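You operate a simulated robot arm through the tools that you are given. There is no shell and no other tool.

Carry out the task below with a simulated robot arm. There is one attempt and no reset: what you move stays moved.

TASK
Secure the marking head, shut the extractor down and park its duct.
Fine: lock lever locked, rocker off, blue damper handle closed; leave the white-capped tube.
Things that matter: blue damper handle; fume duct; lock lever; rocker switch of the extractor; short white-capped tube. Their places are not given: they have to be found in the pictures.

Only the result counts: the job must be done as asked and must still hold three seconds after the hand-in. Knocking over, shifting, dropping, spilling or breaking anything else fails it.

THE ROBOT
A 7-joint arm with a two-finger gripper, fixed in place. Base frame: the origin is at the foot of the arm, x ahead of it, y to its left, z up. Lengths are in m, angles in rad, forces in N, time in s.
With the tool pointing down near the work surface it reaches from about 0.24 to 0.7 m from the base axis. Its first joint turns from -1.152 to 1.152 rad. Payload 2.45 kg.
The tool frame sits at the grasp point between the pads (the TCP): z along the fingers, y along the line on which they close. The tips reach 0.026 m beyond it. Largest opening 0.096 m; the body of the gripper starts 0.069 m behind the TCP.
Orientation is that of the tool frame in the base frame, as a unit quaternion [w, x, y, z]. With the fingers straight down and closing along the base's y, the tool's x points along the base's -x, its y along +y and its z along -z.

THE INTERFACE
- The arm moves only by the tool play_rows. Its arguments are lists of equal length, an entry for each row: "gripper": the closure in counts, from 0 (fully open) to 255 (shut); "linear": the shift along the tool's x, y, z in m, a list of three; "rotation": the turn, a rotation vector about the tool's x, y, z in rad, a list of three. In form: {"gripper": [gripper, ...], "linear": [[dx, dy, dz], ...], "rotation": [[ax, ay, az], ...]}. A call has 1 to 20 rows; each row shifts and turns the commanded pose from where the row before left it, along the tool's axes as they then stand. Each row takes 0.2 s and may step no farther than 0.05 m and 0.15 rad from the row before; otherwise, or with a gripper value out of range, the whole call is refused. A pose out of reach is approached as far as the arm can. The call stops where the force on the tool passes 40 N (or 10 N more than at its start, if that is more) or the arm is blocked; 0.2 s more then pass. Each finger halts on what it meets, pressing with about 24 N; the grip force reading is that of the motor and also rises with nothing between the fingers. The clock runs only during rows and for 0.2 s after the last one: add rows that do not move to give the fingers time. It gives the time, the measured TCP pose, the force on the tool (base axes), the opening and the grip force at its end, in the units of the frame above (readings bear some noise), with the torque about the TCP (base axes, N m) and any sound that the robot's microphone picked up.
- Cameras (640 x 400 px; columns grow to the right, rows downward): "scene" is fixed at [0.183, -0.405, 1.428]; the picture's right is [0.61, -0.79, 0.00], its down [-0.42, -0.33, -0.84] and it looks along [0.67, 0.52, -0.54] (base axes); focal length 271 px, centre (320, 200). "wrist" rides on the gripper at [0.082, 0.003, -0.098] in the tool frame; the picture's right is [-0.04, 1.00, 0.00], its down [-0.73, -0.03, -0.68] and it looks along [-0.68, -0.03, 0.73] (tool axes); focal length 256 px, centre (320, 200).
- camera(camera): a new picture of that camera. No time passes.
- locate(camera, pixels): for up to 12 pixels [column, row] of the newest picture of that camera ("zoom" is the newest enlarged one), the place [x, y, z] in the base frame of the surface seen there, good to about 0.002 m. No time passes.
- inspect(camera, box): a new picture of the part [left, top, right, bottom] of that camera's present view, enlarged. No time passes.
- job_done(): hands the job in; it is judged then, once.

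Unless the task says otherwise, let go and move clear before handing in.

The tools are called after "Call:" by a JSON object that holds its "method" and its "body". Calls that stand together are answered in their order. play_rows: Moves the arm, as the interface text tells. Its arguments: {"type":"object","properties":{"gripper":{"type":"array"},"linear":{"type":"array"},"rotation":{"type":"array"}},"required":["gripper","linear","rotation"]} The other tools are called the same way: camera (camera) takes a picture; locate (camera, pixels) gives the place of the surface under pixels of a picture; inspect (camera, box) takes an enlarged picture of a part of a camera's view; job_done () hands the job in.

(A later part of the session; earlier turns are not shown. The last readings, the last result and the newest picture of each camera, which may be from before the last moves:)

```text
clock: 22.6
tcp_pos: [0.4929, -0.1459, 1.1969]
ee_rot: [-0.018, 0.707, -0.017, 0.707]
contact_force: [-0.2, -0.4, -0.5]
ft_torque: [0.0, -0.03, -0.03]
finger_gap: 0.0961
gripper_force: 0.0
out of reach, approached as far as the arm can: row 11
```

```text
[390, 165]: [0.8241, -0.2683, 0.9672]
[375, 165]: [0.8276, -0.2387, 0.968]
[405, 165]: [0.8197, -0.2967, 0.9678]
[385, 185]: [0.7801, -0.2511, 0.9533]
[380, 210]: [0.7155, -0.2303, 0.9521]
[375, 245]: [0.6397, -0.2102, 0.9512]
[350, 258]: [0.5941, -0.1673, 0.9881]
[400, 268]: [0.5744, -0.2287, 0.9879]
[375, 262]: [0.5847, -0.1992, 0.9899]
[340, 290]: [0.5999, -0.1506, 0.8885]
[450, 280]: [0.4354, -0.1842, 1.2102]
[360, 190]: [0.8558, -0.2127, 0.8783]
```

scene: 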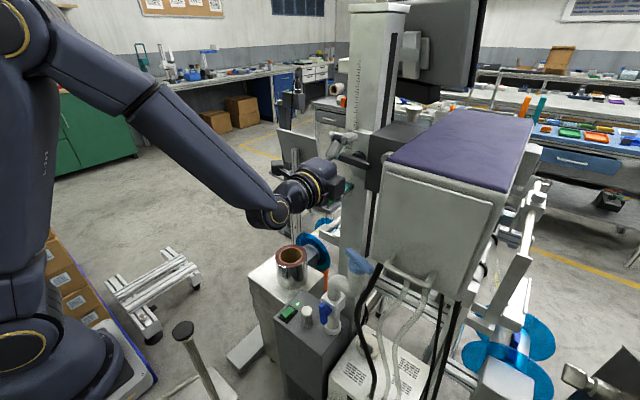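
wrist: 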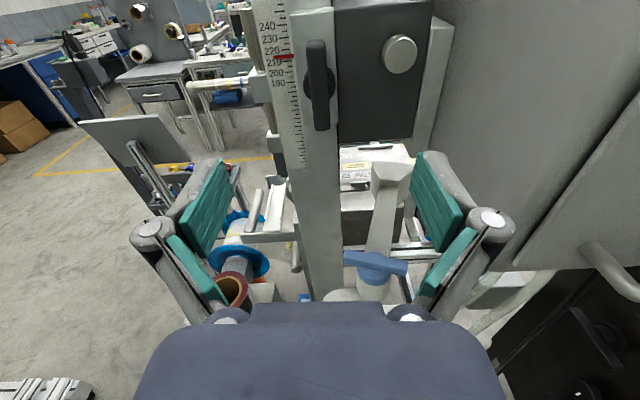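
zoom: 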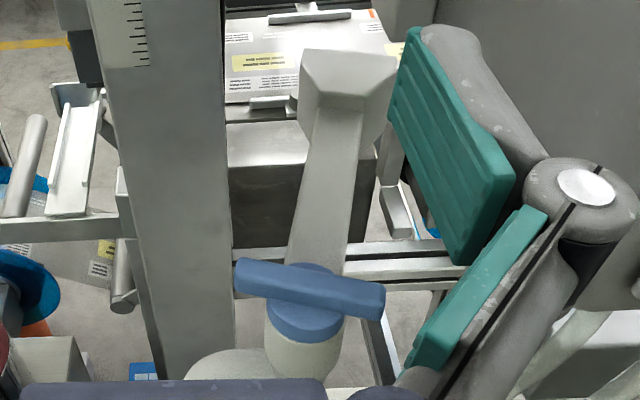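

The duct arm pivots at about (0.584,−0.20) with its hood over a fixture near (0.83,−0.27). Next is the rocker, so I'll first roll the tool back to its original roll in free space.

Call:
{"method": "play_rows", "body": {"gripper": [0, 0, 0, 0, 0, 0, 0, 0, 0, 0, 0, 0, 0, 0, 0, 0, 0, 0, 0, 0], "linear": [[0, 0, 0], [0, 0, 0], [0, 0, 0], [0, 0, 0], [0, 0, 0], [0, 0, 0], [0, 0, 0], [0, 0, 0], [0, 0, 0], [0, 0, 0], [0, 0, 0], [0, 0, 0], [0, 0, 0], [0, 0, 0], [0, 0, 0], [0, 0, 0], [0, 0, 0], [0, 0, 0], [0, 0, 0], [0, 0, 0]], "rotation": [[0, 0, -0.148], [0, 0, -0.148], [0, 0, -0.148], [0, 0, -0.148], [0, 0, -0.148], [0, 0, -0.148], [0, 0, -0.148], [0, 0, -0.148], [0, 0, -0.148], [0, 0, -0.148], [0, 0, -0.148], [0, 0, -0.148], [0, 0, -0.148], [0, 0, -0.148], [0, 0, -0.148], [0, 0, -0.148], [0, 0, -0.148], [0, 0, -0.148], [0, 0, -0.148], [0, 0, -0.148]]}}

```text
clock: 26.8
tcp_pos: [0.4937, -0.1472, 1.1972]
ee_rot: [0.702, 0.079, 0.703, 0.08]
contact_force: [0.2, 1.1, 0.3]
ft_torque: [-0.01, 0.01, -0.01]
finger_gap: 0.0958
gripper_force: 0.0
```

The roll is about 13° from the original. I'll finish it and tilt the tool back to pointing straight down, closing the fingers meanwhile.

Call:
{"method": "play_rows", "body": {"gripper": [60, 120, 180, 220, 255, 255, 255, 255, 255, 255, 255, 255, 255, 255], "linear": [[0, 0, 0], [0, 0, 0], [0, 0, 0], [0, 0, 0], [0, 0, 0], [0, 0, 0], [0, 0, 0], [0, 0, 0], [0, 0, 0], [0, 0, 0], [0, 0, 0], [0, 0, 0], [0, 0, 0], [0, 0, 0]], "rotation": [[0, 0, -0.1128], [0, 0, -0.1128], [0, 0.1428, 0], [0, 0.1428, 0], [0, 0.1428, 0], [0, 0.1428, 0], [0, 0.1428, 0], [0, 0.1428, 0], [0, 0.1428, 0], [0, 0.1428, 0], [0, 0.1428, 0], [0, 0.1428, 0], [0, 0.1428, 0], [0, 0, 0]]}}

```text
clock: 29.8
tcp_pos: [0.4933, -0.1464, 1.1962]
ee_rot: [-0.001, 0.0, 1.0, 0.003]
contact_force: [0.4, -0.2, 0.3]
ft_torque: [0.04, -0.02, 0.0]
finger_gap: 0.0
gripper_force: 23.8
```

The tool points down again with the fingers shut. I'll move down to a viewing point above and in front of the rocker.

Call:
{"method": "play_rows", "body": {"gripper": [255, 255, 255, 255, 255, 255, 255, 255, 255, 255], "linear": [[0.0059, 0.0167, 0.0384], [0.0059, 0.0167, 0.0384], [0.0059, 0.0167, 0.0384], [0.0059, 0.0167, 0.0384], [0.0059, 0.0167, 0.0384], [0.0059, 0.0167, 0.0384], [0.0059, 0.0167, 0.0384], [0.0059, 0.0167, 0.0384], [0.0059, 0.0167, 0.0384], [0, 0, 0]], "rotation": [[0, 0, 0], [0, 0, 0], [0, 0, 0], [0, 0, 0], [0, 0, 0], [0, 0, 0], [0, 0, 0], [0, 0, 0], [0, 0, 0], [0, 0, 0]]}}

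Call:
{"method": "camera", "body": {"camera": "wrist"}}

Call:
{"method": "camera", "body": {"camera": "scene"}}

```text
clock: 32.0
tcp_pos: [0.4375, 0.0042, 0.8519]
ee_rot: [0.0, 0.0, 1.0, 0.002]
contact_force: [-0.3, 0.2, 0.4]
ft_torque: [-0.03, -0.02, 0.02]
finger_gap: 0.0002
gripper_force: 23.7
```

```text
taken
```

wrist: 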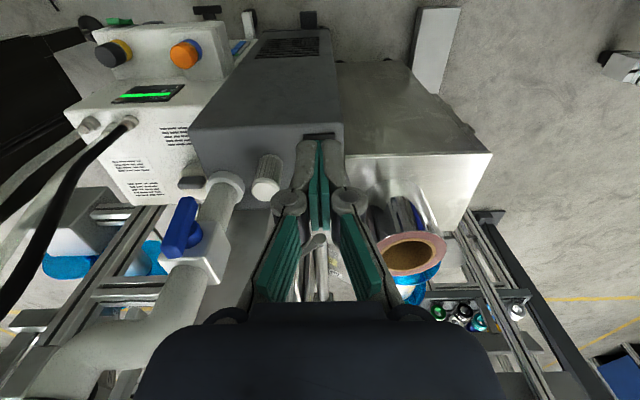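

```text
taken
```

scene: 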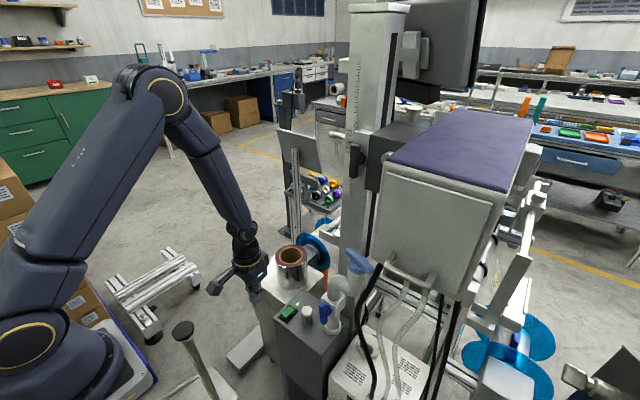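

The closed fingers hide the rocker in the wrist view, but its position is already measured. I'll check the foil roll's place and the rocker in the scene view before pressing.

Call:
{"method": "locate", "body": {"camera": "wrist", "pixels": [[380, 245], [410, 240], [445, 245], [400, 205], [420, 150], [268, 175], [265, 160], [252, 185]]}}

Call:
{"method": "inspect", "body": {"camera": "scene", "box": [260, 285, 340, 335]}}

Call:
{"method": "locate", "body": {"camera": "zoom", "pixels": [[210, 210], [240, 205], [270, 180], [250, 240], [200, 230], [300, 160], [290, 210], [240, 250], [390, 180], [230, 225], [260, 190], [280, 200]]}}

```text
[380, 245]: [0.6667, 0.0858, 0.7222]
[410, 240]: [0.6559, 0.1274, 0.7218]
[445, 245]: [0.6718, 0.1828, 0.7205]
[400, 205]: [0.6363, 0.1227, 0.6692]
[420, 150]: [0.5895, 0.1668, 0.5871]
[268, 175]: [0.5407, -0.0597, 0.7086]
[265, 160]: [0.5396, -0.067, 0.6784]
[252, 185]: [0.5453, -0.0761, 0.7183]
```

```text
8.00 times, centred on (300, 310) of scene
```

zoom: 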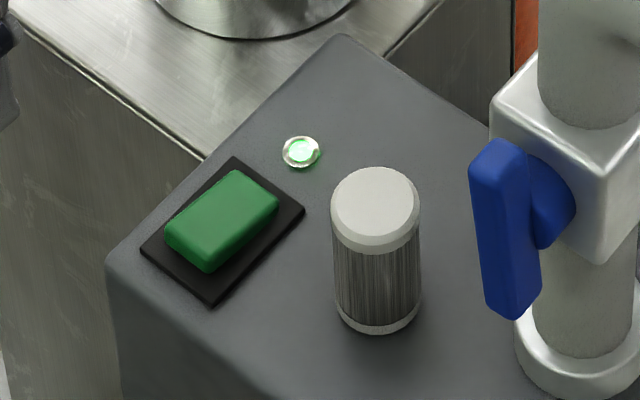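

```text
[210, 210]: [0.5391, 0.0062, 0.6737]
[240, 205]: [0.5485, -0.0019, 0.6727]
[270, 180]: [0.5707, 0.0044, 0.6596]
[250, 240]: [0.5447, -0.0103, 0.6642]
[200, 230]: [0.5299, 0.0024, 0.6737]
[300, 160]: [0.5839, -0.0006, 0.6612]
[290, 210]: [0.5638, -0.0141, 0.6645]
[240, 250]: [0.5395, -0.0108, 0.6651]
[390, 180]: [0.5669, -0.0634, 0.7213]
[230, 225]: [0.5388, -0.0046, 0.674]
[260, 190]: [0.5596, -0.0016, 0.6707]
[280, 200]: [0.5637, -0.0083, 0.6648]
```

The rocker's near end (zoom 190,245) is the raised one, spanning x 0.519–0.562. I'll position the shut fingertips over that end at x≈0.515 and stop just above it.

Call:
{"method": "play_rows", "body": {"gripper": [255, 255, 255, 255, 255, 255], "linear": [[-0.0255, 0, 0.03], [-0.0255, 0, 0.03], [-0.0255, 0, 0.03], [0, 0, 0.0219], [0, 0, 0.025], [0, 0, 0]], "rotation": [[0, 0, 0], [0, 0, 0], [0, 0, 0], [0, 0, 0], [0, 0, 0], [0, 0, 0]]}}

Call:
{"method": "inspect", "body": {"camera": "scene", "box": [250, 270, 350, 335]}}

Call:
{"method": "camera", "body": {"camera": "wrist"}}

```text
clock: 33.4
tcp_pos: [0.5171, 0.0079, 0.7148]
ee_rot: [0.0, 0.0, 1.0, 0.002]
contact_force: [0.8, -0.6, -0.2]
ft_torque: [-0.01, -0.01, 0.02]
finger_gap: 0.0002
gripper_force: 23.9
```

```text
6.15 times, centred on (300, 302) of scene
```

zoom: 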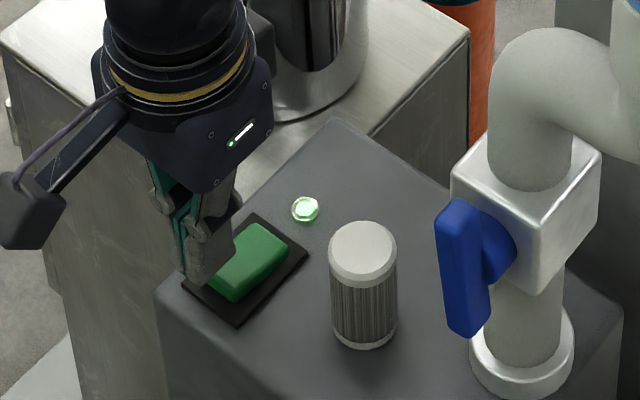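

```text
taken
```

wrist: 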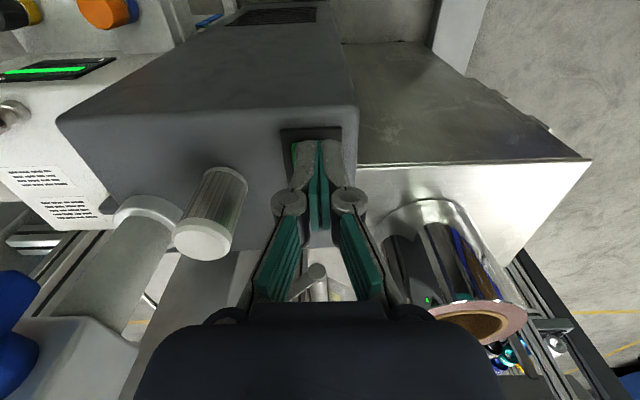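

The fingertips are over the near end at about (0.517,0.006), tip 12 mm above it. I'll press down in 2 mm rows, then check.

Call:
{"method": "play_rows", "body": {"gripper": [255, 255, 255, 255, 255, 255, 255, 255], "linear": [[0.002, -0.002, 0.004], [0, 0, 0.004], [0, 0, 0.003], [0, 0, 0.002], [0, 0, 0.002], [0, 0, 0.002], [0, 0, 0.001], [0, 0, 0]], "rotation": [[0, 0, 0], [0, 0, 0], [0, 0, 0], [0, 0, 0], [0, 0, 0], [0, 0, 0], [0, 0, 0], [0, 0, 0]]}}

Call:
{"method": "inspect", "body": {"camera": "scene", "box": [250, 270, 350, 335]}}

```text
clock: 35.2
tcp_pos: [0.5135, 0.0036, 0.6971]
ee_rot: [-0.001, -0.001, 1.0, 0.003]
contact_force: [0.8, -0.5, 0.3]
ft_torque: [0.03, -0.02, -0.02]
finger_gap: 0.0002
gripper_force: 28.0
```

```text
6.15 times, centred on (300, 302) of scene
```

zoom: 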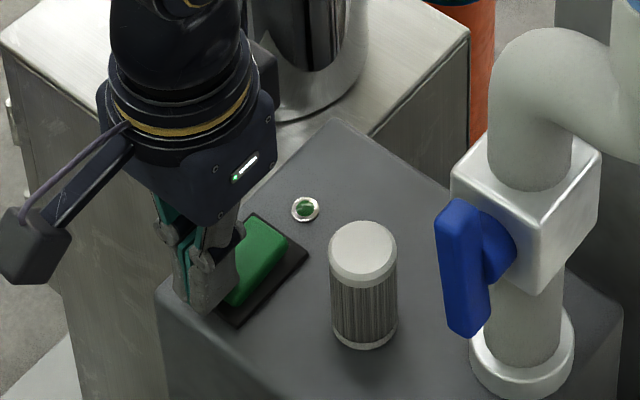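

The LED at zoom (305,208) has gone dark, so the rocker flipped. I'll lift off and verify.

Call:
{"method": "play_rows", "body": {"gripper": [255, 255, 255, 255, 255, 255], "linear": [[0, 0, -0.02], [0, 0, -0.04], [0.02, 0, -0.04], [0.02, 0, -0.03], [0.02, 0, -0.01], [0, 0, 0]], "rotation": [[0, 0, 0], [0, 0, 0], [0, 0, 0], [0, 0, 0], [0, 0, 0], [0, 0, 0]]}}

Call:
{"method": "inspect", "body": {"camera": "scene", "box": [260, 285, 340, 335]}}

Call:
{"method": "locate", "body": {"camera": "zoom", "pixels": [[190, 235], [200, 230], [210, 210], [230, 225], [240, 205], [255, 195], [265, 195], [235, 185]]}}

```text
clock: 36.6
tcp_pos: [0.4552, 0.004, 0.8363]
ee_rot: [-0.001, 0.0, 1.0, 0.003]
contact_force: [0.2, -0.4, -0.5]
ft_torque: [-0.01, -0.01, 0.01]
finger_gap: 0.0002
gripper_force: 28.1
```

```text
8.00 times, centred on (300, 310) of scene
```

zoom: 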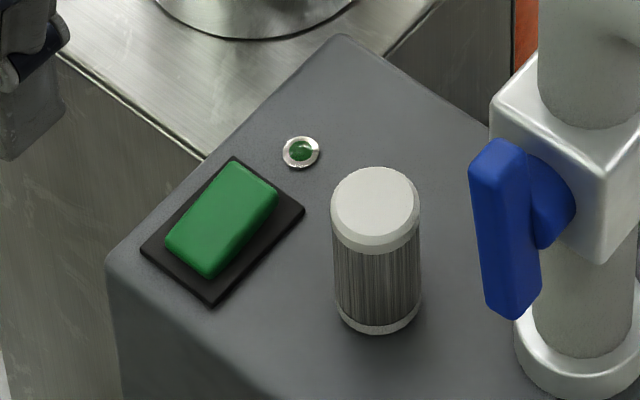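

```text
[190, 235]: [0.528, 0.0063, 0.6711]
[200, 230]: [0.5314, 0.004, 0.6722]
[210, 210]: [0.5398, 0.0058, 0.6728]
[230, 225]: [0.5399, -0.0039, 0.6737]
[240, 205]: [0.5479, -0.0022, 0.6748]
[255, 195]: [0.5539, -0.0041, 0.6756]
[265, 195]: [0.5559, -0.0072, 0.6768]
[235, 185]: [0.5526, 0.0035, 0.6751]
```

The rocker now slopes the other way (near end 0.671, far end 0.677) and the LED is dark — off. Next the dark-blue handle; I'll measure it in this zoom.

Call:
{"method": "locate", "body": {"camera": "zoom", "pixels": [[490, 150], [495, 165], [500, 200], [503, 250], [508, 290], [515, 310], [525, 200], [530, 280], [480, 200], [550, 180], [560, 220], [510, 145]]}}

Call:
{"method": "inspect", "body": {"camera": "scene", "box": [300, 250, 380, 345]}}

```text
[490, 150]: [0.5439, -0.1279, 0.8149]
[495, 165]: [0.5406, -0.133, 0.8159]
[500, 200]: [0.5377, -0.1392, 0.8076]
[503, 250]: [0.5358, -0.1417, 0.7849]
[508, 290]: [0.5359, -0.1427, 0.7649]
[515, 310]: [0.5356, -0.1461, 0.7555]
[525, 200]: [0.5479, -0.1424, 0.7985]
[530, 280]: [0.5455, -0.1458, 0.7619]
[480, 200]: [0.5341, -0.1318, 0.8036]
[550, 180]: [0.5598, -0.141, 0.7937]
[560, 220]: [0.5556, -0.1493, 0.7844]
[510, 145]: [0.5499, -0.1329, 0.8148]
```

```text
4.21 times, centred on (340, 298) of scene
```

zoom: 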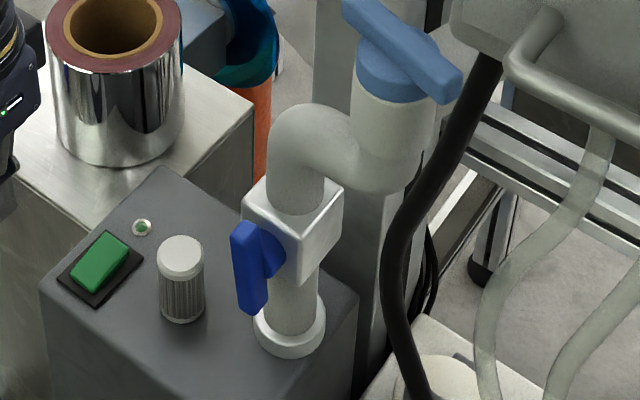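

The handle bar runs z 0.752–0.816, centred at y≈−0.1345, z≈0.784, with its front at x=0.533 and hub behind x≈0.549. I'll shift toward it and tilt the tool forward again at a safe standoff.

Call:
{"method": "play_rows", "body": {"gripper": [200, 150, 110, 110, 110, 110, 110, 110, 110, 110, 110, 110, 110, 110, 110], "linear": [[-0.005, -0.0347, 0], [-0.005, -0.0347, 0], [-0.005, -0.0347, 0], [0, 0, 0], [0, 0, 0], [0, 0, 0], [0, 0, 0], [0, 0, 0], [0, 0, 0], [0, 0, 0], [0, 0, 0], [0, 0, 0], [0, 0, 0], [0, 0, 0], [0, 0, 0]], "rotation": [[0, 0, 0], [0, 0, 0], [0, 0, 0], [0, -0.1428, 0], [0, -0.1428, 0], [0, -0.1428, 0], [0, -0.1428, 0], [0, -0.1428, 0], [0, -0.1428, 0], [0, -0.1428, 0], [0, -0.1428, 0], [0, -0.1428, 0], [0, -0.1428, 0], [0, -0.1428, 0], [0, 0, 0]]}}

Call:
{"method": "camera", "body": {"camera": "wrist"}}

Call:
{"method": "camera", "body": {"camera": "scene"}}

```text
clock: 39.8
tcp_pos: [0.4684, -0.1, 0.8363]
ee_rot: [0.708, 0.002, 0.706, 0.002]
contact_force: [0.0, -0.1, -0.1]
ft_torque: [-0.02, -0.01, 0.03]
finger_gap: 0.0546
gripper_force: 0.0
```

```text
taken
```

wrist: 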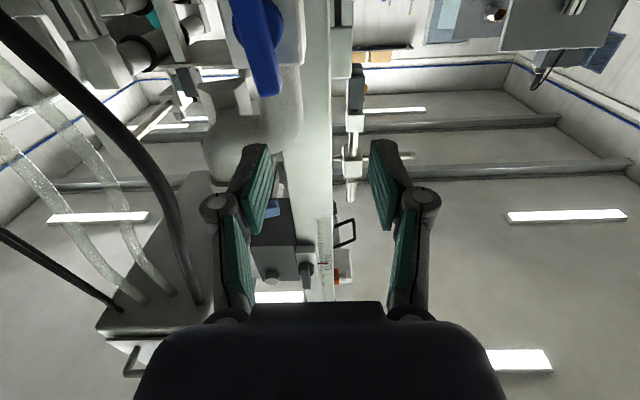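

```text
taken
```

scene: 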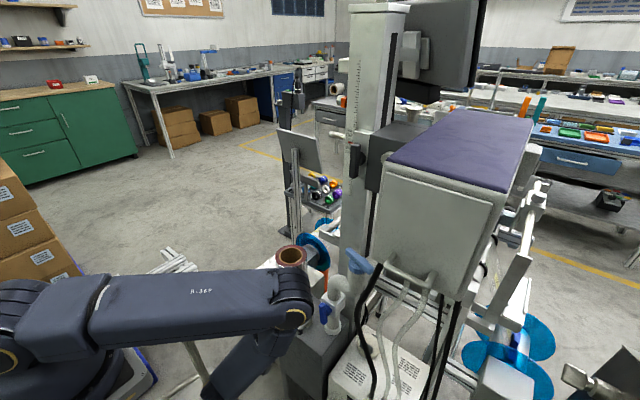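

The tool is level again, but the scene shows the arm's elbow folded forward at (295,295), near the head housing. I'll measure the elbow's actual position before moving on.

Call:
{"method": "locate", "body": {"camera": "scene", "pixels": [[295, 290], [310, 300], [295, 325], [270, 275], [200, 300], [100, 300], [30, 310], [240, 360], [210, 385], [390, 265], [425, 285], [375, 300]]}}

Call:
{"method": "inspect", "body": {"camera": "scene", "box": [180, 240, 400, 400]}}

Call:
{"method": "inspect", "body": {"camera": "wrist", "box": [180, 0, 340, 140]}}

```text
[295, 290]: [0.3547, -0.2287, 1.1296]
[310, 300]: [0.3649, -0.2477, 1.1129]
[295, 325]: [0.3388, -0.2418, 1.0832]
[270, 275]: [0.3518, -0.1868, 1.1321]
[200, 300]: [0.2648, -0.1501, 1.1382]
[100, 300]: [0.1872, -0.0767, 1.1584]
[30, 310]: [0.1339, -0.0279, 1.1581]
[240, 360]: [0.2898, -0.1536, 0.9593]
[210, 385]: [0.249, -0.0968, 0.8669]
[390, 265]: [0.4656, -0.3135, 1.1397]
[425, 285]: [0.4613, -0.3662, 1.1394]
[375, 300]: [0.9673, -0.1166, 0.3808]
```

```text
2.50 times, centred on (290, 320) of scene
```

zoom: 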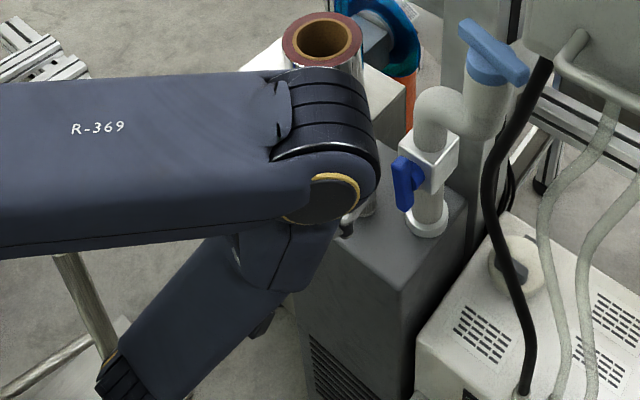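

```text
2.86 times, centred on (260, 70) of wrist
```

zoom: 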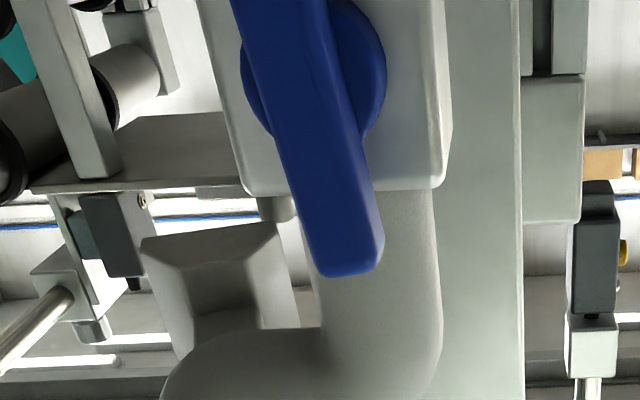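

The elbow is at about (0.36,−0.24,1.12), roughly 0.1 m clear of the housing's handle. I'll move to a standoff in front of the bar and re-check the elbow.

Call:
{"method": "play_rows", "body": {"gripper": [110, 110, 110, 110], "linear": [[0.0173, -0.0115, 0.004], [0.0173, -0.0115, 0.004], [0.0173, -0.0115, 0.004], [0, 0, 0]], "rotation": [[0, 0, 0], [0, 0, 0], [0, 0, 0], [0, 0, 0]]}}

Call:
{"method": "camera", "body": {"camera": "wrist"}}

Call:
{"method": "camera", "body": {"camera": "scene"}}

Call:
{"method": "locate", "body": {"camera": "scene", "pixels": [[295, 290], [310, 300], [295, 325], [320, 290]]}}

```text
clock: 40.8
tcp_pos: [0.4799, -0.1357, 0.7835]
ee_rot: [0.707, 0.002, 0.707, 0.002]
contact_force: [0.0, 0.3, 0.1]
ft_torque: [0.0, -0.01, 0.0]
finger_gap: 0.0545
gripper_force: 0.0
```

```text
taken
```

wrist: 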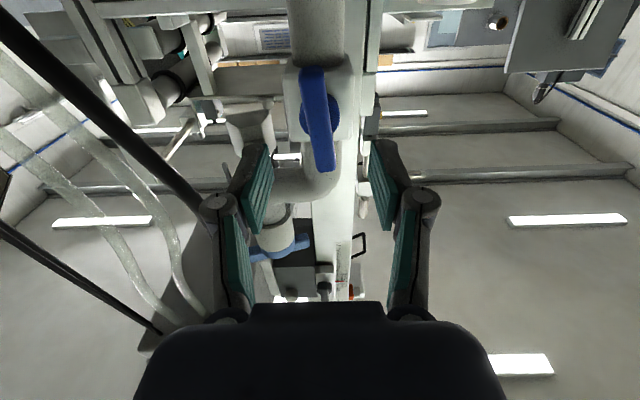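

```text
taken
```

scene: 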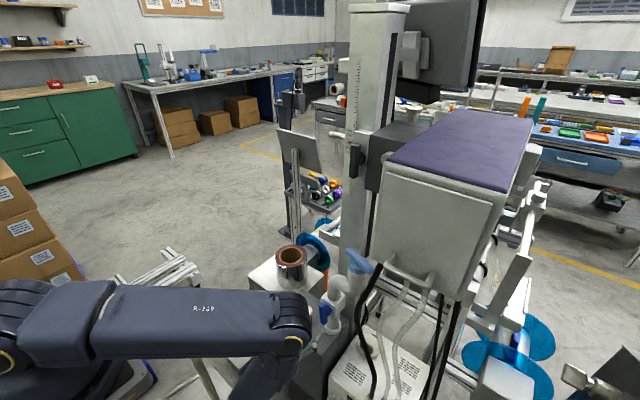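

```text
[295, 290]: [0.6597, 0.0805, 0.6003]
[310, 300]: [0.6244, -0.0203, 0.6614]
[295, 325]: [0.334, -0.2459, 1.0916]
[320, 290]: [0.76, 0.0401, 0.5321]
```

The elbow stayed clear. The black cable passes left of the fingers at (180,180), so I'll measure it and the bar from this view.

Call:
{"method": "locate", "body": {"camera": "wrist", "pixels": [[180, 180], [120, 115], [60, 50], [160, 230], [315, 75], [310, 100], [318, 130], [325, 160], [303, 115], [338, 115], [320, 120], [330, 95]]}}

Call:
{"method": "inspect", "body": {"camera": "wrist", "box": [260, 40, 380, 190]}}

```text
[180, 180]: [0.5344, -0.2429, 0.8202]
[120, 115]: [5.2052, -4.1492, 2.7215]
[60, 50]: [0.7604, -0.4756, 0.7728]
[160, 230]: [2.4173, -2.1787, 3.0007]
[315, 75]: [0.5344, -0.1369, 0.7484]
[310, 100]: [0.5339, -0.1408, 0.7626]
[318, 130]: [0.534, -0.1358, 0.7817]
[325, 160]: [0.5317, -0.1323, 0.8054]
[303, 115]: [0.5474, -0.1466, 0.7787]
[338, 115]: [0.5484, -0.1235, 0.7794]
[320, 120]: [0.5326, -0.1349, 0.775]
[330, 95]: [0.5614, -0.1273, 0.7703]
```

```text
2.67 times, centred on (320, 115) of wrist
```

zoom: 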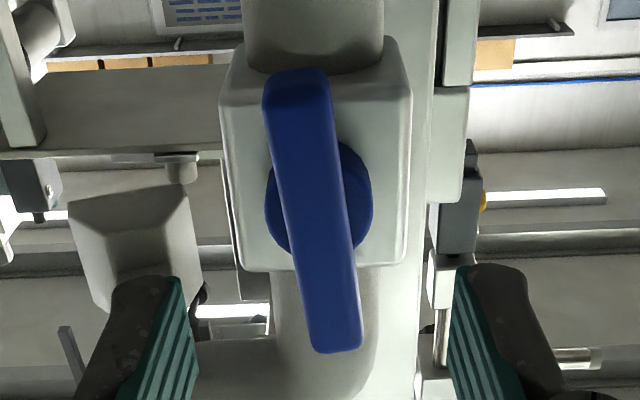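

The bar leans about 6.7° (top toward +y), centred at y≈−0.1355, z≈0.782, and the black cable at y≈−0.243 is well clear. I'll roll −0.117 rad to match, advance 38 mm and close on it.

Call:
{"method": "play_rows", "body": {"gripper": [110, 110, 110, 110, 110, 160, 200, 255, 255, 255, 255], "linear": [[0, 0, 0], [0, 0, 0.015], [0, 0, 0.015], [0, 0, 0.008], [0, 0, 0], [0, 0, 0], [0, 0, 0], [0, 0, 0], [0, 0, 0], [0, 0, 0], [0, 0, 0]], "rotation": [[0, 0, -0.117], [0, 0, 0], [0, 0, 0], [0, 0, 0], [0, 0, 0], [0, 0, 0], [0, 0, 0], [0, 0, 0], [0, 0, 0], [0, 0, 0], [0, 0, 0]]}}

Call:
{"method": "camera", "body": {"camera": "wrist"}}

```text
clock: 43.2
tcp_pos: [0.5183, -0.1359, 0.786]
ee_rot: [0.706, -0.04, 0.706, -0.039]
contact_force: [2.4, -6.1, -0.7]
ft_torque: [-0.02, 0.09, -0.15]
finger_gap: 0.0148
gripper_force: 41.8
```

```text
taken
```

wrist: 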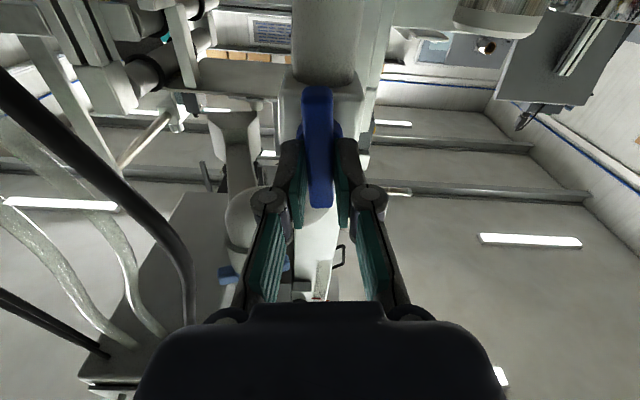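

The bar is gripped cleanly (gap 0.0148, low forces). I'll try a small positive roll first and watch the torque.

Call:
{"method": "play_rows", "body": {"gripper": [255, 255, 255, 255, 255], "linear": [[0, 0, 0], [0, 0, 0], [0, 0, 0], [0, 0, 0], [0, 0, 0]], "rotation": [[0, 0, 0.04], [0, 0, 0.04], [0, 0, 0.04], [0, 0, 0.04], [0, 0, 0]]}}

Call:
{"method": "inspect", "body": {"camera": "wrist", "box": [260, 60, 380, 220]}}

```text
clock: 44.4
tcp_pos: [0.5179, -0.1348, 0.7856]
ee_rot: [0.706, 0.017, 0.708, 0.016]
contact_force: [-10.0, -12.8, -2.7]
ft_torque: [-1.17, 0.45, -0.32]
finger_gap: 0.0155
gripper_force: 41.2
```

```text
2.50 times, centred on (320, 140) of wrist
```

zoom: 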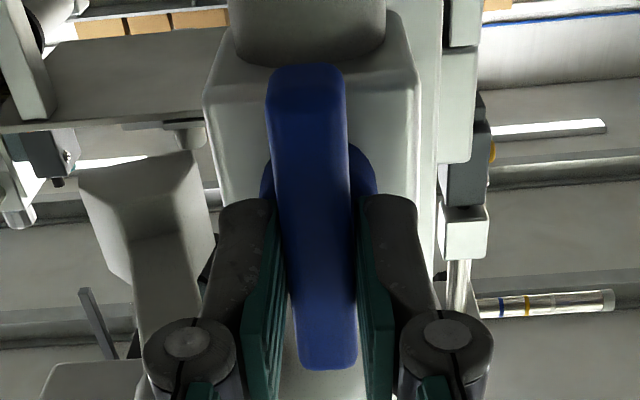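

Torque built to −1.17 N·m with the bar lagging the fingers, which looks like a stop this way. I'll reverse and try the negative direction.

Call:
{"method": "play_rows", "body": {"gripper": [255, 255, 255, 255, 255, 255, 255], "linear": [[0, 0, 0], [0, 0, 0], [0, 0, 0], [0, 0, 0], [0, 0, 0], [0, 0, 0], [0, 0, 0]], "rotation": [[0, 0, -0.08], [0, 0, -0.08], [0, 0, -0.05], [0, 0, -0.05], [0, 0, -0.05], [0, 0, -0.05], [0, 0, 0]]}}

Call:
{"method": "inspect", "body": {"camera": "wrist", "box": [260, 60, 380, 220]}}

```text
clock: 46.0
tcp_pos: [0.5186, -0.1348, 0.7856]
ee_rot: [0.699, -0.109, 0.698, -0.11]
contact_force: [-20.5, -12.1, 8.8]
ft_torque: [-0.07, 0.68, -0.67]
finger_gap: 0.015
gripper_force: 41.2
```

```text
2.50 times, centred on (320, 140) of wrist
```

zoom: 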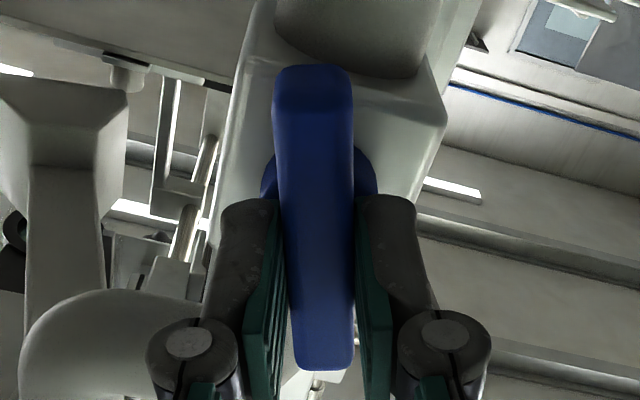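

Negative is free (−0.07 N·m) and the bar follows. Before rolling far I'll measure the hanging cable, because the camera will swing to the −y side.

Call:
{"method": "camera", "body": {"camera": "scene"}}

Call:
{"method": "locate", "body": {"camera": "scene", "pixels": [[380, 266], [372, 285], [365, 298], [361, 312], [362, 330], [366, 350], [370, 370], [372, 390], [402, 300], [396, 330], [430, 300], [420, 330]]}}

Call:
{"method": "inspect", "body": {"camera": "scene", "box": [300, 240, 450, 400]}}

```text
taken
```

scene: 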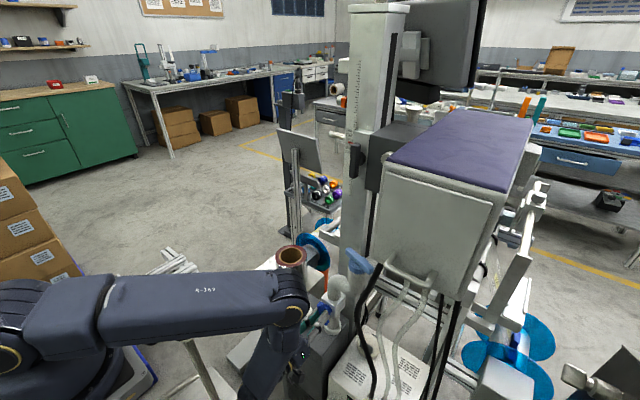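

```text
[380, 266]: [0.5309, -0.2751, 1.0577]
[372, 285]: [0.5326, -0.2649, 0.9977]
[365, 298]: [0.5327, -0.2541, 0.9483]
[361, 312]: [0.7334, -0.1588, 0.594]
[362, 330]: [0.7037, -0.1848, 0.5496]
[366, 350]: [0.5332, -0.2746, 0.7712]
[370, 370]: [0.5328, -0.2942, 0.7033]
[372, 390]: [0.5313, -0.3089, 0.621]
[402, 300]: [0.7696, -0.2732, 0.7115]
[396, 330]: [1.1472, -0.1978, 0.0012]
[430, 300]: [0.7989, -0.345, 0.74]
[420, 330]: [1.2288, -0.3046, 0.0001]
```

```text
2.50 times, centred on (375, 320) of scene
```

zoom: 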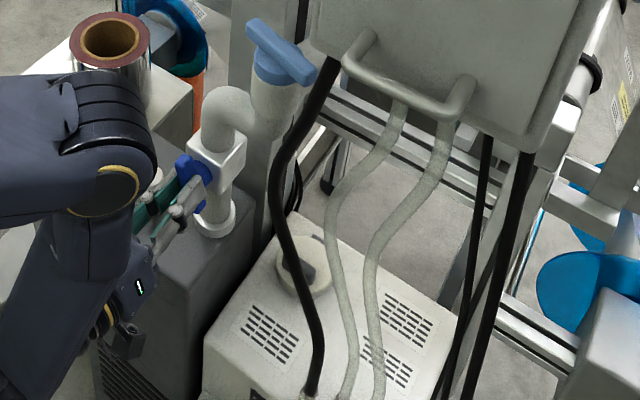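

The cable hangs at x≈0.533, y≤−0.243, clear of the camera's swing. I'll ease off slightly and roll the handle on toward −90°.

Call:
{"method": "play_rows", "body": {"gripper": [255, 255, 255, 255, 255, 255, 255, 255, 255, 255], "linear": [[0, -0.001, -0.001], [0, 0, 0], [0, 0, 0], [0, 0, 0], [0, 0, 0], [0, 0, 0], [0, 0, 0], [0, 0, 0], [0, 0, 0], [0, 0, 0]], "rotation": [[0, 0, 0], [0, 0, -0.1], [0, 0, -0.1], [0, 0, -0.1], [0, 0, -0.1], [0, 0, -0.1], [0, 0, -0.1], [0, 0, -0.1], [0, 0, -0.1], [0, 0, 0]]}}

Call:
{"method": "camera", "body": {"camera": "wrist"}}

```text
clock: 48.2
tcp_pos: [0.5183, -0.1344, 0.783]
ee_rot: [0.601, -0.376, 0.601, -0.369]
contact_force: [11.0, 30.3, -18.6]
ft_torque: [0.13, 0.62, 0.15]
finger_gap: 0.0149
gripper_force: 41.0
```

```text
taken
```

wrist: 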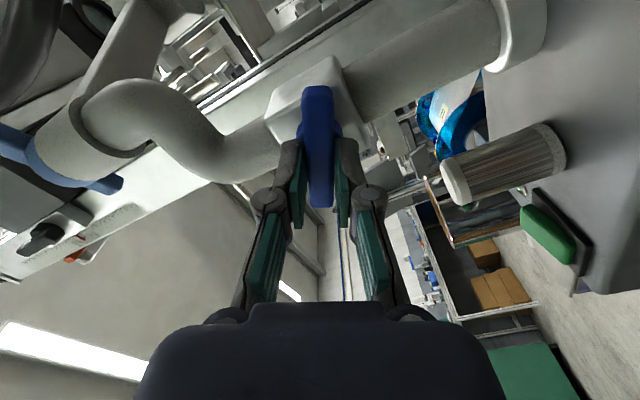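

The handle has reached about −64° with a side load of +30 N in y and −19 N in z, so my roll centre is a couple of mm off. I'll relieve that along the force and continue in small steps.

Call:
{"method": "play_rows", "body": {"gripper": [255, 255, 255, 255, 255], "linear": [[-0.0012, 0.002, 0.0005], [0, 0, 0], [0, 0, 0], [0, 0, 0], [0, 0, 0]], "rotation": [[0, 0, 0], [0, 0, -0.08], [0, 0, -0.08], [0, 0, -0.08], [0, 0, 0]]}}

Call:
{"method": "inspect", "body": {"camera": "scene", "box": [290, 260, 380, 330]}}

```text
clock: 49.4
tcp_pos: [0.5188, -0.131, 0.7812]
ee_rot: [0.551, -0.445, 0.554, -0.439]
contact_force: [2.9, 25.1, -23.9]
ft_torque: [0.09, 0.61, 0.23]
finger_gap: 0.0152
gripper_force: 41.1
```

```text
5.71 times, centred on (335, 295) of scene
```

zoom: 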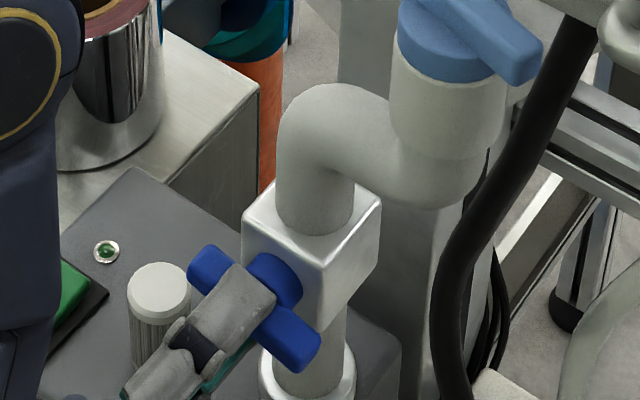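

The bar is at about −77° in the scene zoom, torque still low, so I'll relieve the side load again and continue to the stop.

Call:
{"method": "play_rows", "body": {"gripper": [255, 255, 255, 255, 255, 255], "linear": [[-0.0011, 0.0018, 0], [0, 0, 0], [0, 0, 0], [0, 0, 0], [0, 0, 0], [0, 0, 0]], "rotation": [[0, 0, 0], [0, 0, -0.06], [0, 0, -0.06], [0, 0, -0.06], [0, 0, -0.06], [0, 0, 0]]}}

Call:
{"method": "inspect", "body": {"camera": "scene", "box": [290, 260, 380, 330]}}

Call:
{"method": "camera", "body": {"camera": "wrist"}}

```text
clock: 50.8
tcp_pos: [0.519, -0.1327, 0.7813]
ee_rot: [-0.493, 0.505, -0.497, 0.505]
contact_force: [-1.9, 8.1, -18.2]
ft_torque: [1.17, 0.4, 0.03]
finger_gap: 0.0148
gripper_force: 41.2
```

```text
5.71 times, centred on (335, 295) of scene
```

zoom: 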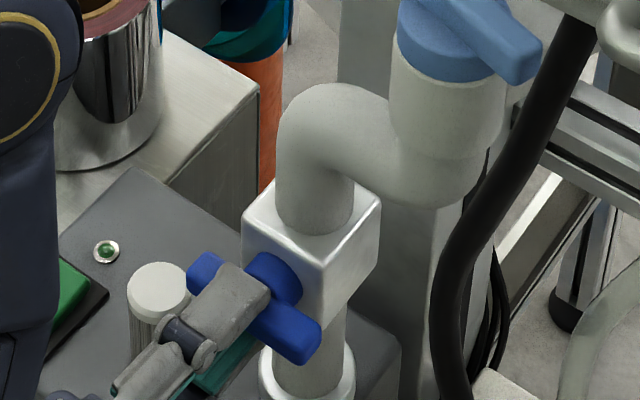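

```text
taken
```

wrist: 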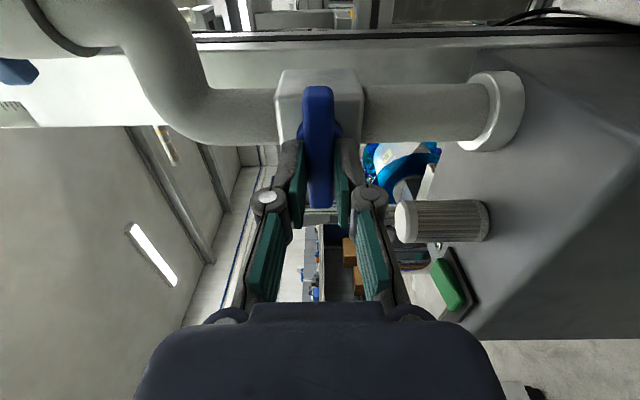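

Torque rose to +1.17 N·m at roll −91°, so the handle meets its closed stop, lying across the pipe. I'll check its tilt with a zoom.

Call:
{"method": "inspect", "body": {"camera": "wrist", "box": [260, 60, 380, 220]}}

Call:
{"method": "locate", "body": {"camera": "wrist", "pixels": [[316, 95], [316, 110], [316, 130], [317, 150], [318, 170], [320, 190], [320, 202]]}}

```text
2.50 times, centred on (320, 140) of wrist
```

zoom: 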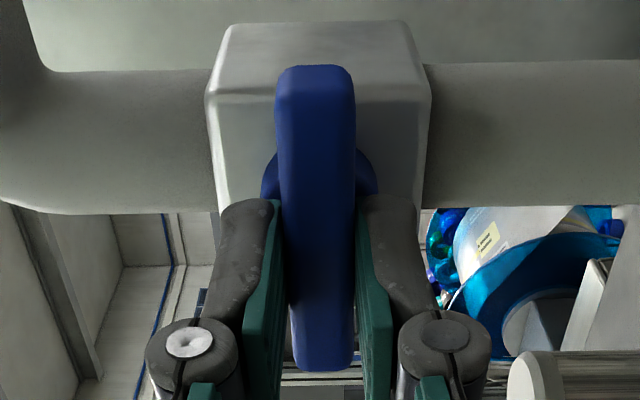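

```text
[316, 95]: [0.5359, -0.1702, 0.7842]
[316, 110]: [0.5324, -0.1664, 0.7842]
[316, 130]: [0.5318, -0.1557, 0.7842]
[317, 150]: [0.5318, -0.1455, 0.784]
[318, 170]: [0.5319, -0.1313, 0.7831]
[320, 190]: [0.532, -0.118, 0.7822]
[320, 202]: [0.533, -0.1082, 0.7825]
```

The bar is level across the pipe (z 0.784→0.7825 over its length). I'll nudge it firmly to the stop, then open and back away.

Call:
{"method": "play_rows", "body": {"gripper": [255, 255, 255, 255, 200, 150, 110, 110, 110, 110, 110, 110], "linear": [[0, 0, 0], [0, 0, 0], [0, 0, 0], [0, 0, 0], [0, 0, 0], [0, 0, 0], [0, 0, 0], [0, 0, 0], [0, 0, 0], [0, 0, -0.015], [0, 0, -0.015], [0, 0, -0.015]], "rotation": [[0, 0, -0.03], [0, 0, 0], [0, 0, 0.03], [0, 0, 0.02], [0, 0, 0], [0, 0, 0], [0, 0, 0], [0, 0, 0], [0, 0, 0], [0, 0, 0], [0, 0, 0], [0, 0, 0]]}}

Call:
{"method": "camera", "body": {"camera": "wrist"}}

Call:
{"method": "inspect", "body": {"camera": "scene", "box": [290, 260, 380, 330]}}

```text
clock: 53.4
tcp_pos: [0.474, -0.1322, 0.7846]
ee_rot: [-0.499, 0.501, -0.5, 0.501]
contact_force: [-0.2, 0.3, 0.4]
ft_torque: [0.01, 0.0, -0.03]
finger_gap: 0.0547
gripper_force: 0.0
```

```text
taken
```

wrist: 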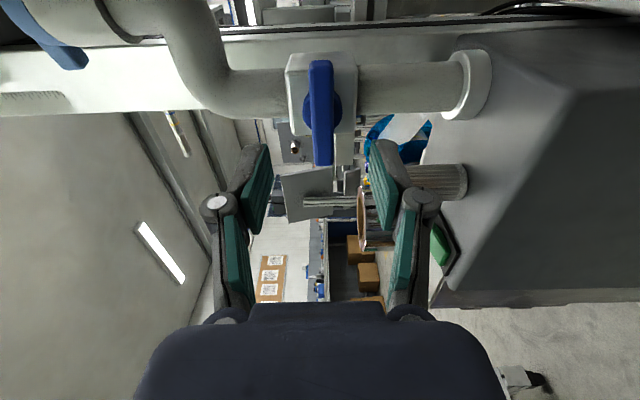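

```text
5.71 times, centred on (335, 295) of scene
```

zoom: 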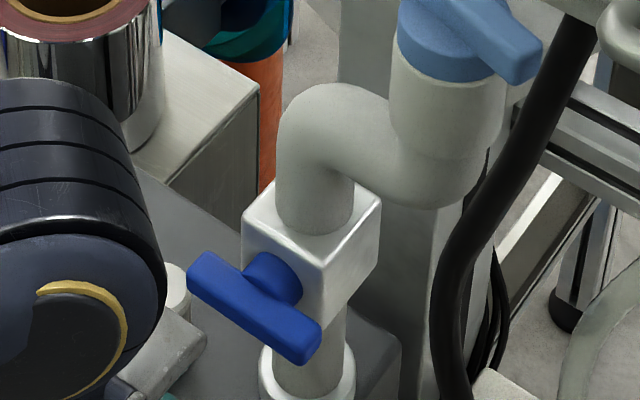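

The damper handle now lies across the pipe and stayed there after release. Next I'll roll the tool back to zero in place, closing the fingers, before rising toward the light-blue T on the duct.

Call:
{"method": "play_rows", "body": {"gripper": [150, 200, 255, 255, 255, 255, 255, 255, 255, 255, 255, 255], "linear": [[0, 0, -0.005], [0, 0, 0], [0, 0, 0], [0, 0, 0], [0, 0, 0], [0, 0, 0], [0, 0, 0], [0, 0, 0], [0, 0, 0], [0, 0, 0], [0, 0, 0], [0, 0, 0]], "rotation": [[0, 0, 0], [0, 0, 0.1428], [0, 0, 0.1428], [0, 0, 0.1428], [0, 0, 0.1428], [0, 0, 0.1428], [0, 0, 0.1428], [0, 0, 0.1428], [0, 0, 0.1428], [0, 0, 0.1428], [0, 0, 0.1428], [0, 0, 0.1428]]}}

Call:
{"method": "camera", "body": {"camera": "scene"}}

Call:
{"method": "locate", "body": {"camera": "scene", "pixels": [[295, 310], [310, 320], [295, 345], [270, 300], [320, 310]]}}

```text
clock: 56.0
tcp_pos: [0.4685, -0.1317, 0.7814]
ee_rot: [0.707, 0.001, 0.707, 0.0]
contact_force: [0.6, -0.5, -0.4]
ft_torque: [-0.02, 0.02, -0.01]
finger_gap: 0.0
gripper_force: 23.9
```

```text
taken
```

scene: 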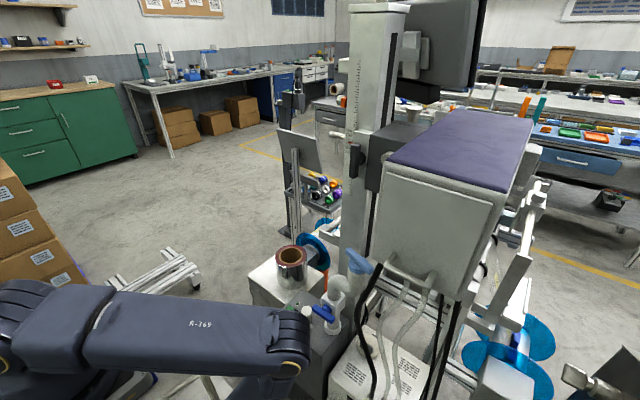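

```text
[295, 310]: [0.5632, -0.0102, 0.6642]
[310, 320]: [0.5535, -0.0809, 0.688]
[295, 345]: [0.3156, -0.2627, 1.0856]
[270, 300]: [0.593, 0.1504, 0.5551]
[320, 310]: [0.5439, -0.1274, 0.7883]
```

The elbow is at (0.32,−0.26,1.09), clear. I'll tilt the tool to 45° down-forward and rise in front of the light-blue T for a look.

Call:
{"method": "play_rows", "body": {"gripper": [255, 255, 255, 255, 255, 255, 255, 255, 255, 255, 255, 255, 255], "linear": [[0, 0, 0], [0, 0, 0], [0, 0, 0], [0, 0, 0], [0, 0, 0], [0, 0, 0], [-0.0318, 0, -0.0318], [-0.0318, 0, -0.0318], [-0.0318, 0, -0.0318], [-0.0318, 0, -0.0318], [-0.0318, 0, -0.0318], [-0.0318, 0, -0.0318], [0, 0, 0]], "rotation": [[0, 0.1309, 0], [0, 0.1309, 0], [0, 0.1309, 0], [0, 0.1309, 0], [0, 0.1309, 0], [0, 0.1309, 0], [0, 0, 0], [0, 0, 0], [0, 0, 0], [0, 0, 0], [0, 0, 0], [0, 0, 0], [0, 0, 0]]}}

Call:
{"method": "camera", "body": {"camera": "scene"}}

Call:
{"method": "camera", "body": {"camera": "wrist"}}

```text
clock: 58.8
tcp_pos: [0.4691, -0.1307, 1.052]
ee_rot: [0.383, 0.0, 0.924, -0.002]
contact_force: [-1.0, 0.2, -0.4]
ft_torque: [-0.01, -0.02, 0.0]
finger_gap: 0.0
gripper_force: 24.5
```

```text
taken
```

scene: 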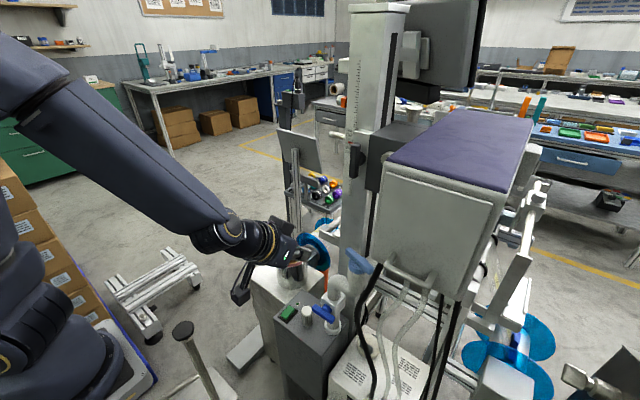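

```text
taken
```

wrist: 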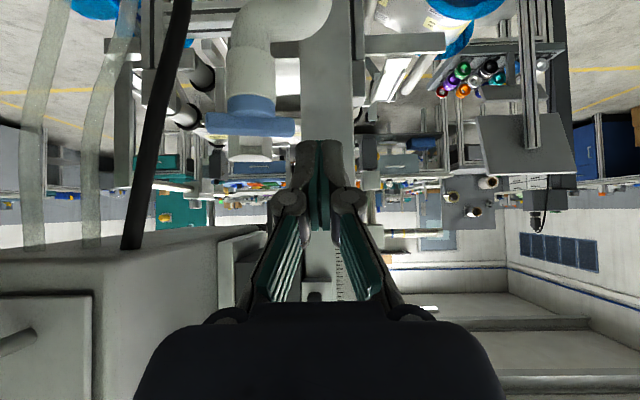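

The arm now comes in from above-left, well clear. The light-blue T shows at (250,125) in the inverted wrist view; I'll zoom in and measure it.

Call:
{"method": "inspect", "body": {"camera": "wrist", "box": [180, 60, 320, 180]}}

Call:
{"method": "locate", "body": {"camera": "zoom", "pixels": [[165, 185], [180, 200], [250, 200], [350, 200], [430, 200], [465, 210], [300, 170], [300, 220], [300, 150], [300, 120], [300, 260], [250, 300]]}}

Call:
{"method": "inspect", "body": {"camera": "scene", "box": [320, 230, 400, 290]}}

Call:
{"method": "locate", "body": {"camera": "scene", "pixels": [[348, 250], [352, 256], [357, 262], [365, 268], [370, 271], [350, 247], [360, 258], [356, 268], [350, 266], [352, 285], [347, 273], [365, 262]]}}

```text
3.33 times, centred on (250, 120) of wrist
```

zoom: 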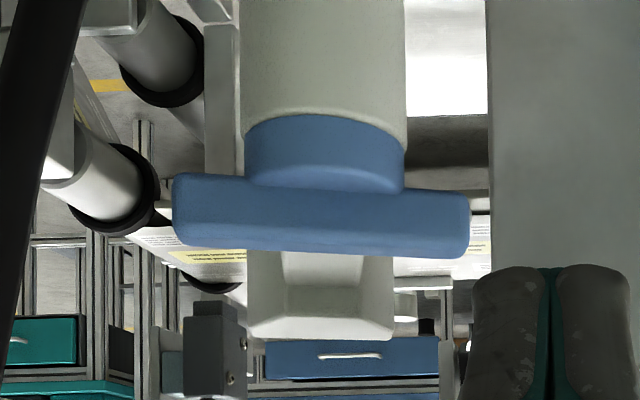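

```text
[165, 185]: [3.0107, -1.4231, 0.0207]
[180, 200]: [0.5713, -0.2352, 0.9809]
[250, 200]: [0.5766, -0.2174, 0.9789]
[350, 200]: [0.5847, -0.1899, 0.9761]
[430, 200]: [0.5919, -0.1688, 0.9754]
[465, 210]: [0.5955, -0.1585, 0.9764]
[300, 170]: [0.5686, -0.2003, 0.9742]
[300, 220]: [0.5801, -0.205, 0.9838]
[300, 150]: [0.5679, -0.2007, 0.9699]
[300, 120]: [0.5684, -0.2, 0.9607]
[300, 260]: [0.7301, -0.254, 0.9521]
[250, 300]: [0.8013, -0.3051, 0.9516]
```

```text
6.67 times, centred on (360, 260) of scene
```

zoom: 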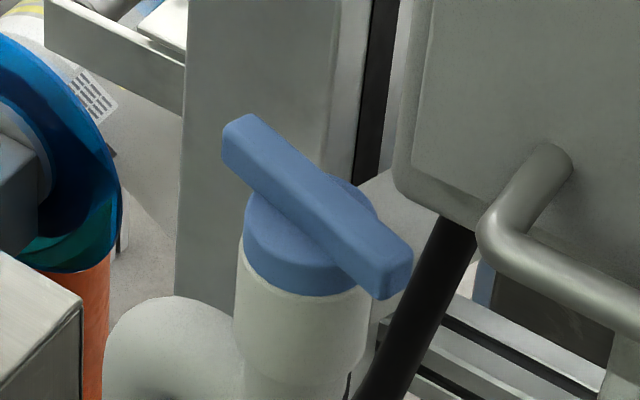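

```text
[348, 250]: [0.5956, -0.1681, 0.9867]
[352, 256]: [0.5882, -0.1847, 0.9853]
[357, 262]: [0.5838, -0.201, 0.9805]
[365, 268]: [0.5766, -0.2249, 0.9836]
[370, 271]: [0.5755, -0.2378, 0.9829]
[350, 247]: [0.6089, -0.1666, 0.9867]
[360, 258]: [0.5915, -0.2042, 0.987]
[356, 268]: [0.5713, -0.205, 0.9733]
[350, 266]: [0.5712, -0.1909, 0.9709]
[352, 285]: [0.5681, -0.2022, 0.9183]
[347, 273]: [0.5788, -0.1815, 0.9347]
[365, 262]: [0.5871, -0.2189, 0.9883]
```

The T-bar's front face runs from (0.571,−0.235) to (0.5955,−0.158) at z 0.971–0.988 with the pivot near (0.592,−0.20). The head blocks a straight-down grip, so I'll push the bar's +y end clockwise with shut fingertips; first I yaw and steepen the tool.

Call:
{"method": "play_rows", "body": {"gripper": [255, 255, 255, 255, 255, 255, 255, 255], "linear": [[0, 0, 0], [0, 0, 0], [0, 0, 0], [0, 0, 0], [0, 0, 0], [0, 0, 0], [0, 0, 0], [0, 0, 0]], "rotation": [[0.0884, 0, 0.0884], [0.0884, 0, 0.0884], [0.0884, 0, 0.0884], [0.0884, 0, 0.0884], [0, 0.1163, 0], [0, 0.1163, 0], [0, 0.1163, 0], [0, 0, 0]]}}

Call:
{"method": "camera", "body": {"camera": "wrist"}}

Call:
{"method": "camera", "body": {"camera": "scene"}}

```text
clock: 60.6
tcp_pos: [0.4655, -0.1424, 1.0532]
ee_rot: [0.28, 0.245, 0.923, -0.098]
contact_force: [0.7, 0.4, -0.1]
ft_torque: [-0.01, 0.03, -0.03]
finger_gap: 0.0003
gripper_force: 23.8
out of reach, approached as far as the arm can: row 6, 7
```

```text
taken
```

wrist: 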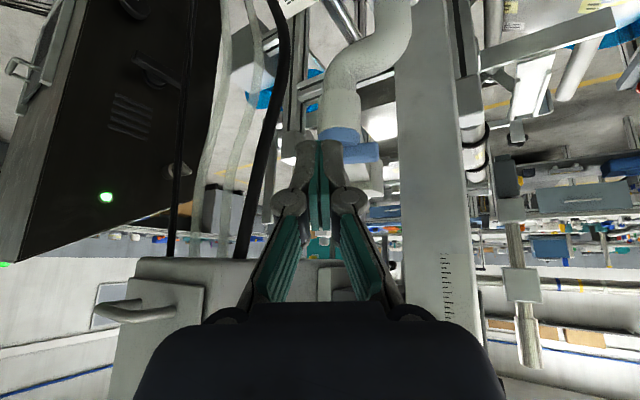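

```text
taken
```

scene: 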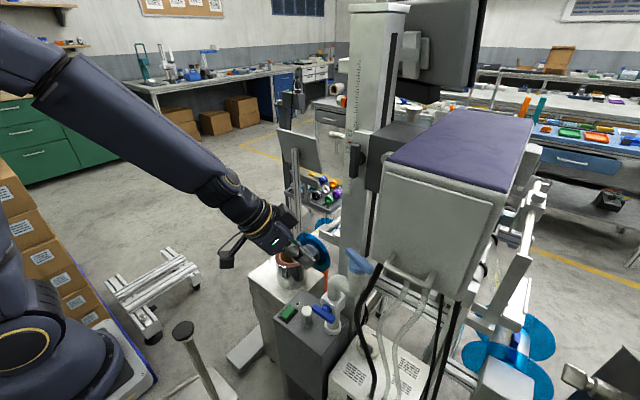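

The steeper tilt was only partly reached here (tool z ≈ (0.47,−0.32,−0.82)). I'll move forward to the pre-contact point above the bar's +y end, where there should be more reach, and re-check the pose.

Call:
{"method": "play_rows", "body": {"gripper": [255, 255, 255, 255], "linear": [[-0.0259, 0.0068, 0.0165], [-0.0259, 0.0068, 0.0165], [-0.0259, 0.0068, 0.0165], [0, 0, 0]], "rotation": [[0, 0, 0], [0, 0, 0], [0, 0, 0], [0, 0, 0]]}}

Call:
{"method": "camera", "body": {"camera": "wrist"}}

Call:
{"method": "camera", "body": {"camera": "scene"}}

```text
clock: 61.6
tcp_pos: [0.5531, -0.1731, 1.0556]
ee_rot: [0.281, 0.244, 0.923, -0.098]
contact_force: [0.9, -0.5, 0.4]
ft_torque: [0.01, -0.02, -0.02]
finger_gap: 0.0001
gripper_force: 24.0
```

```text
taken
```

wrist: 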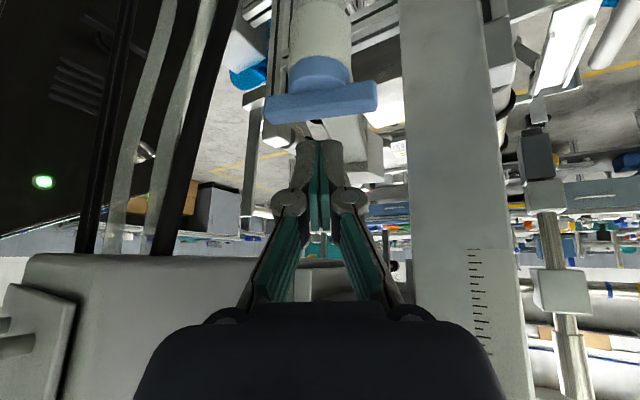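

```text
taken
```

scene: 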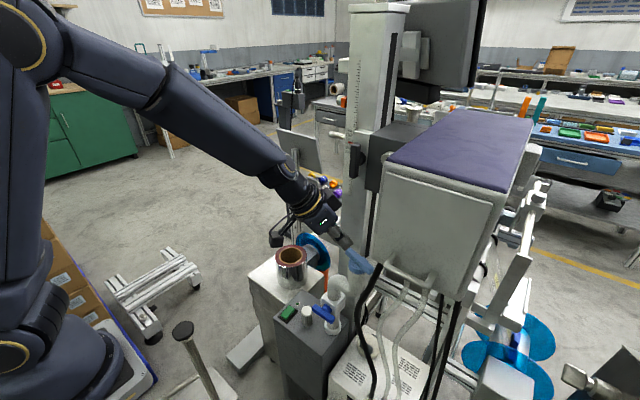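

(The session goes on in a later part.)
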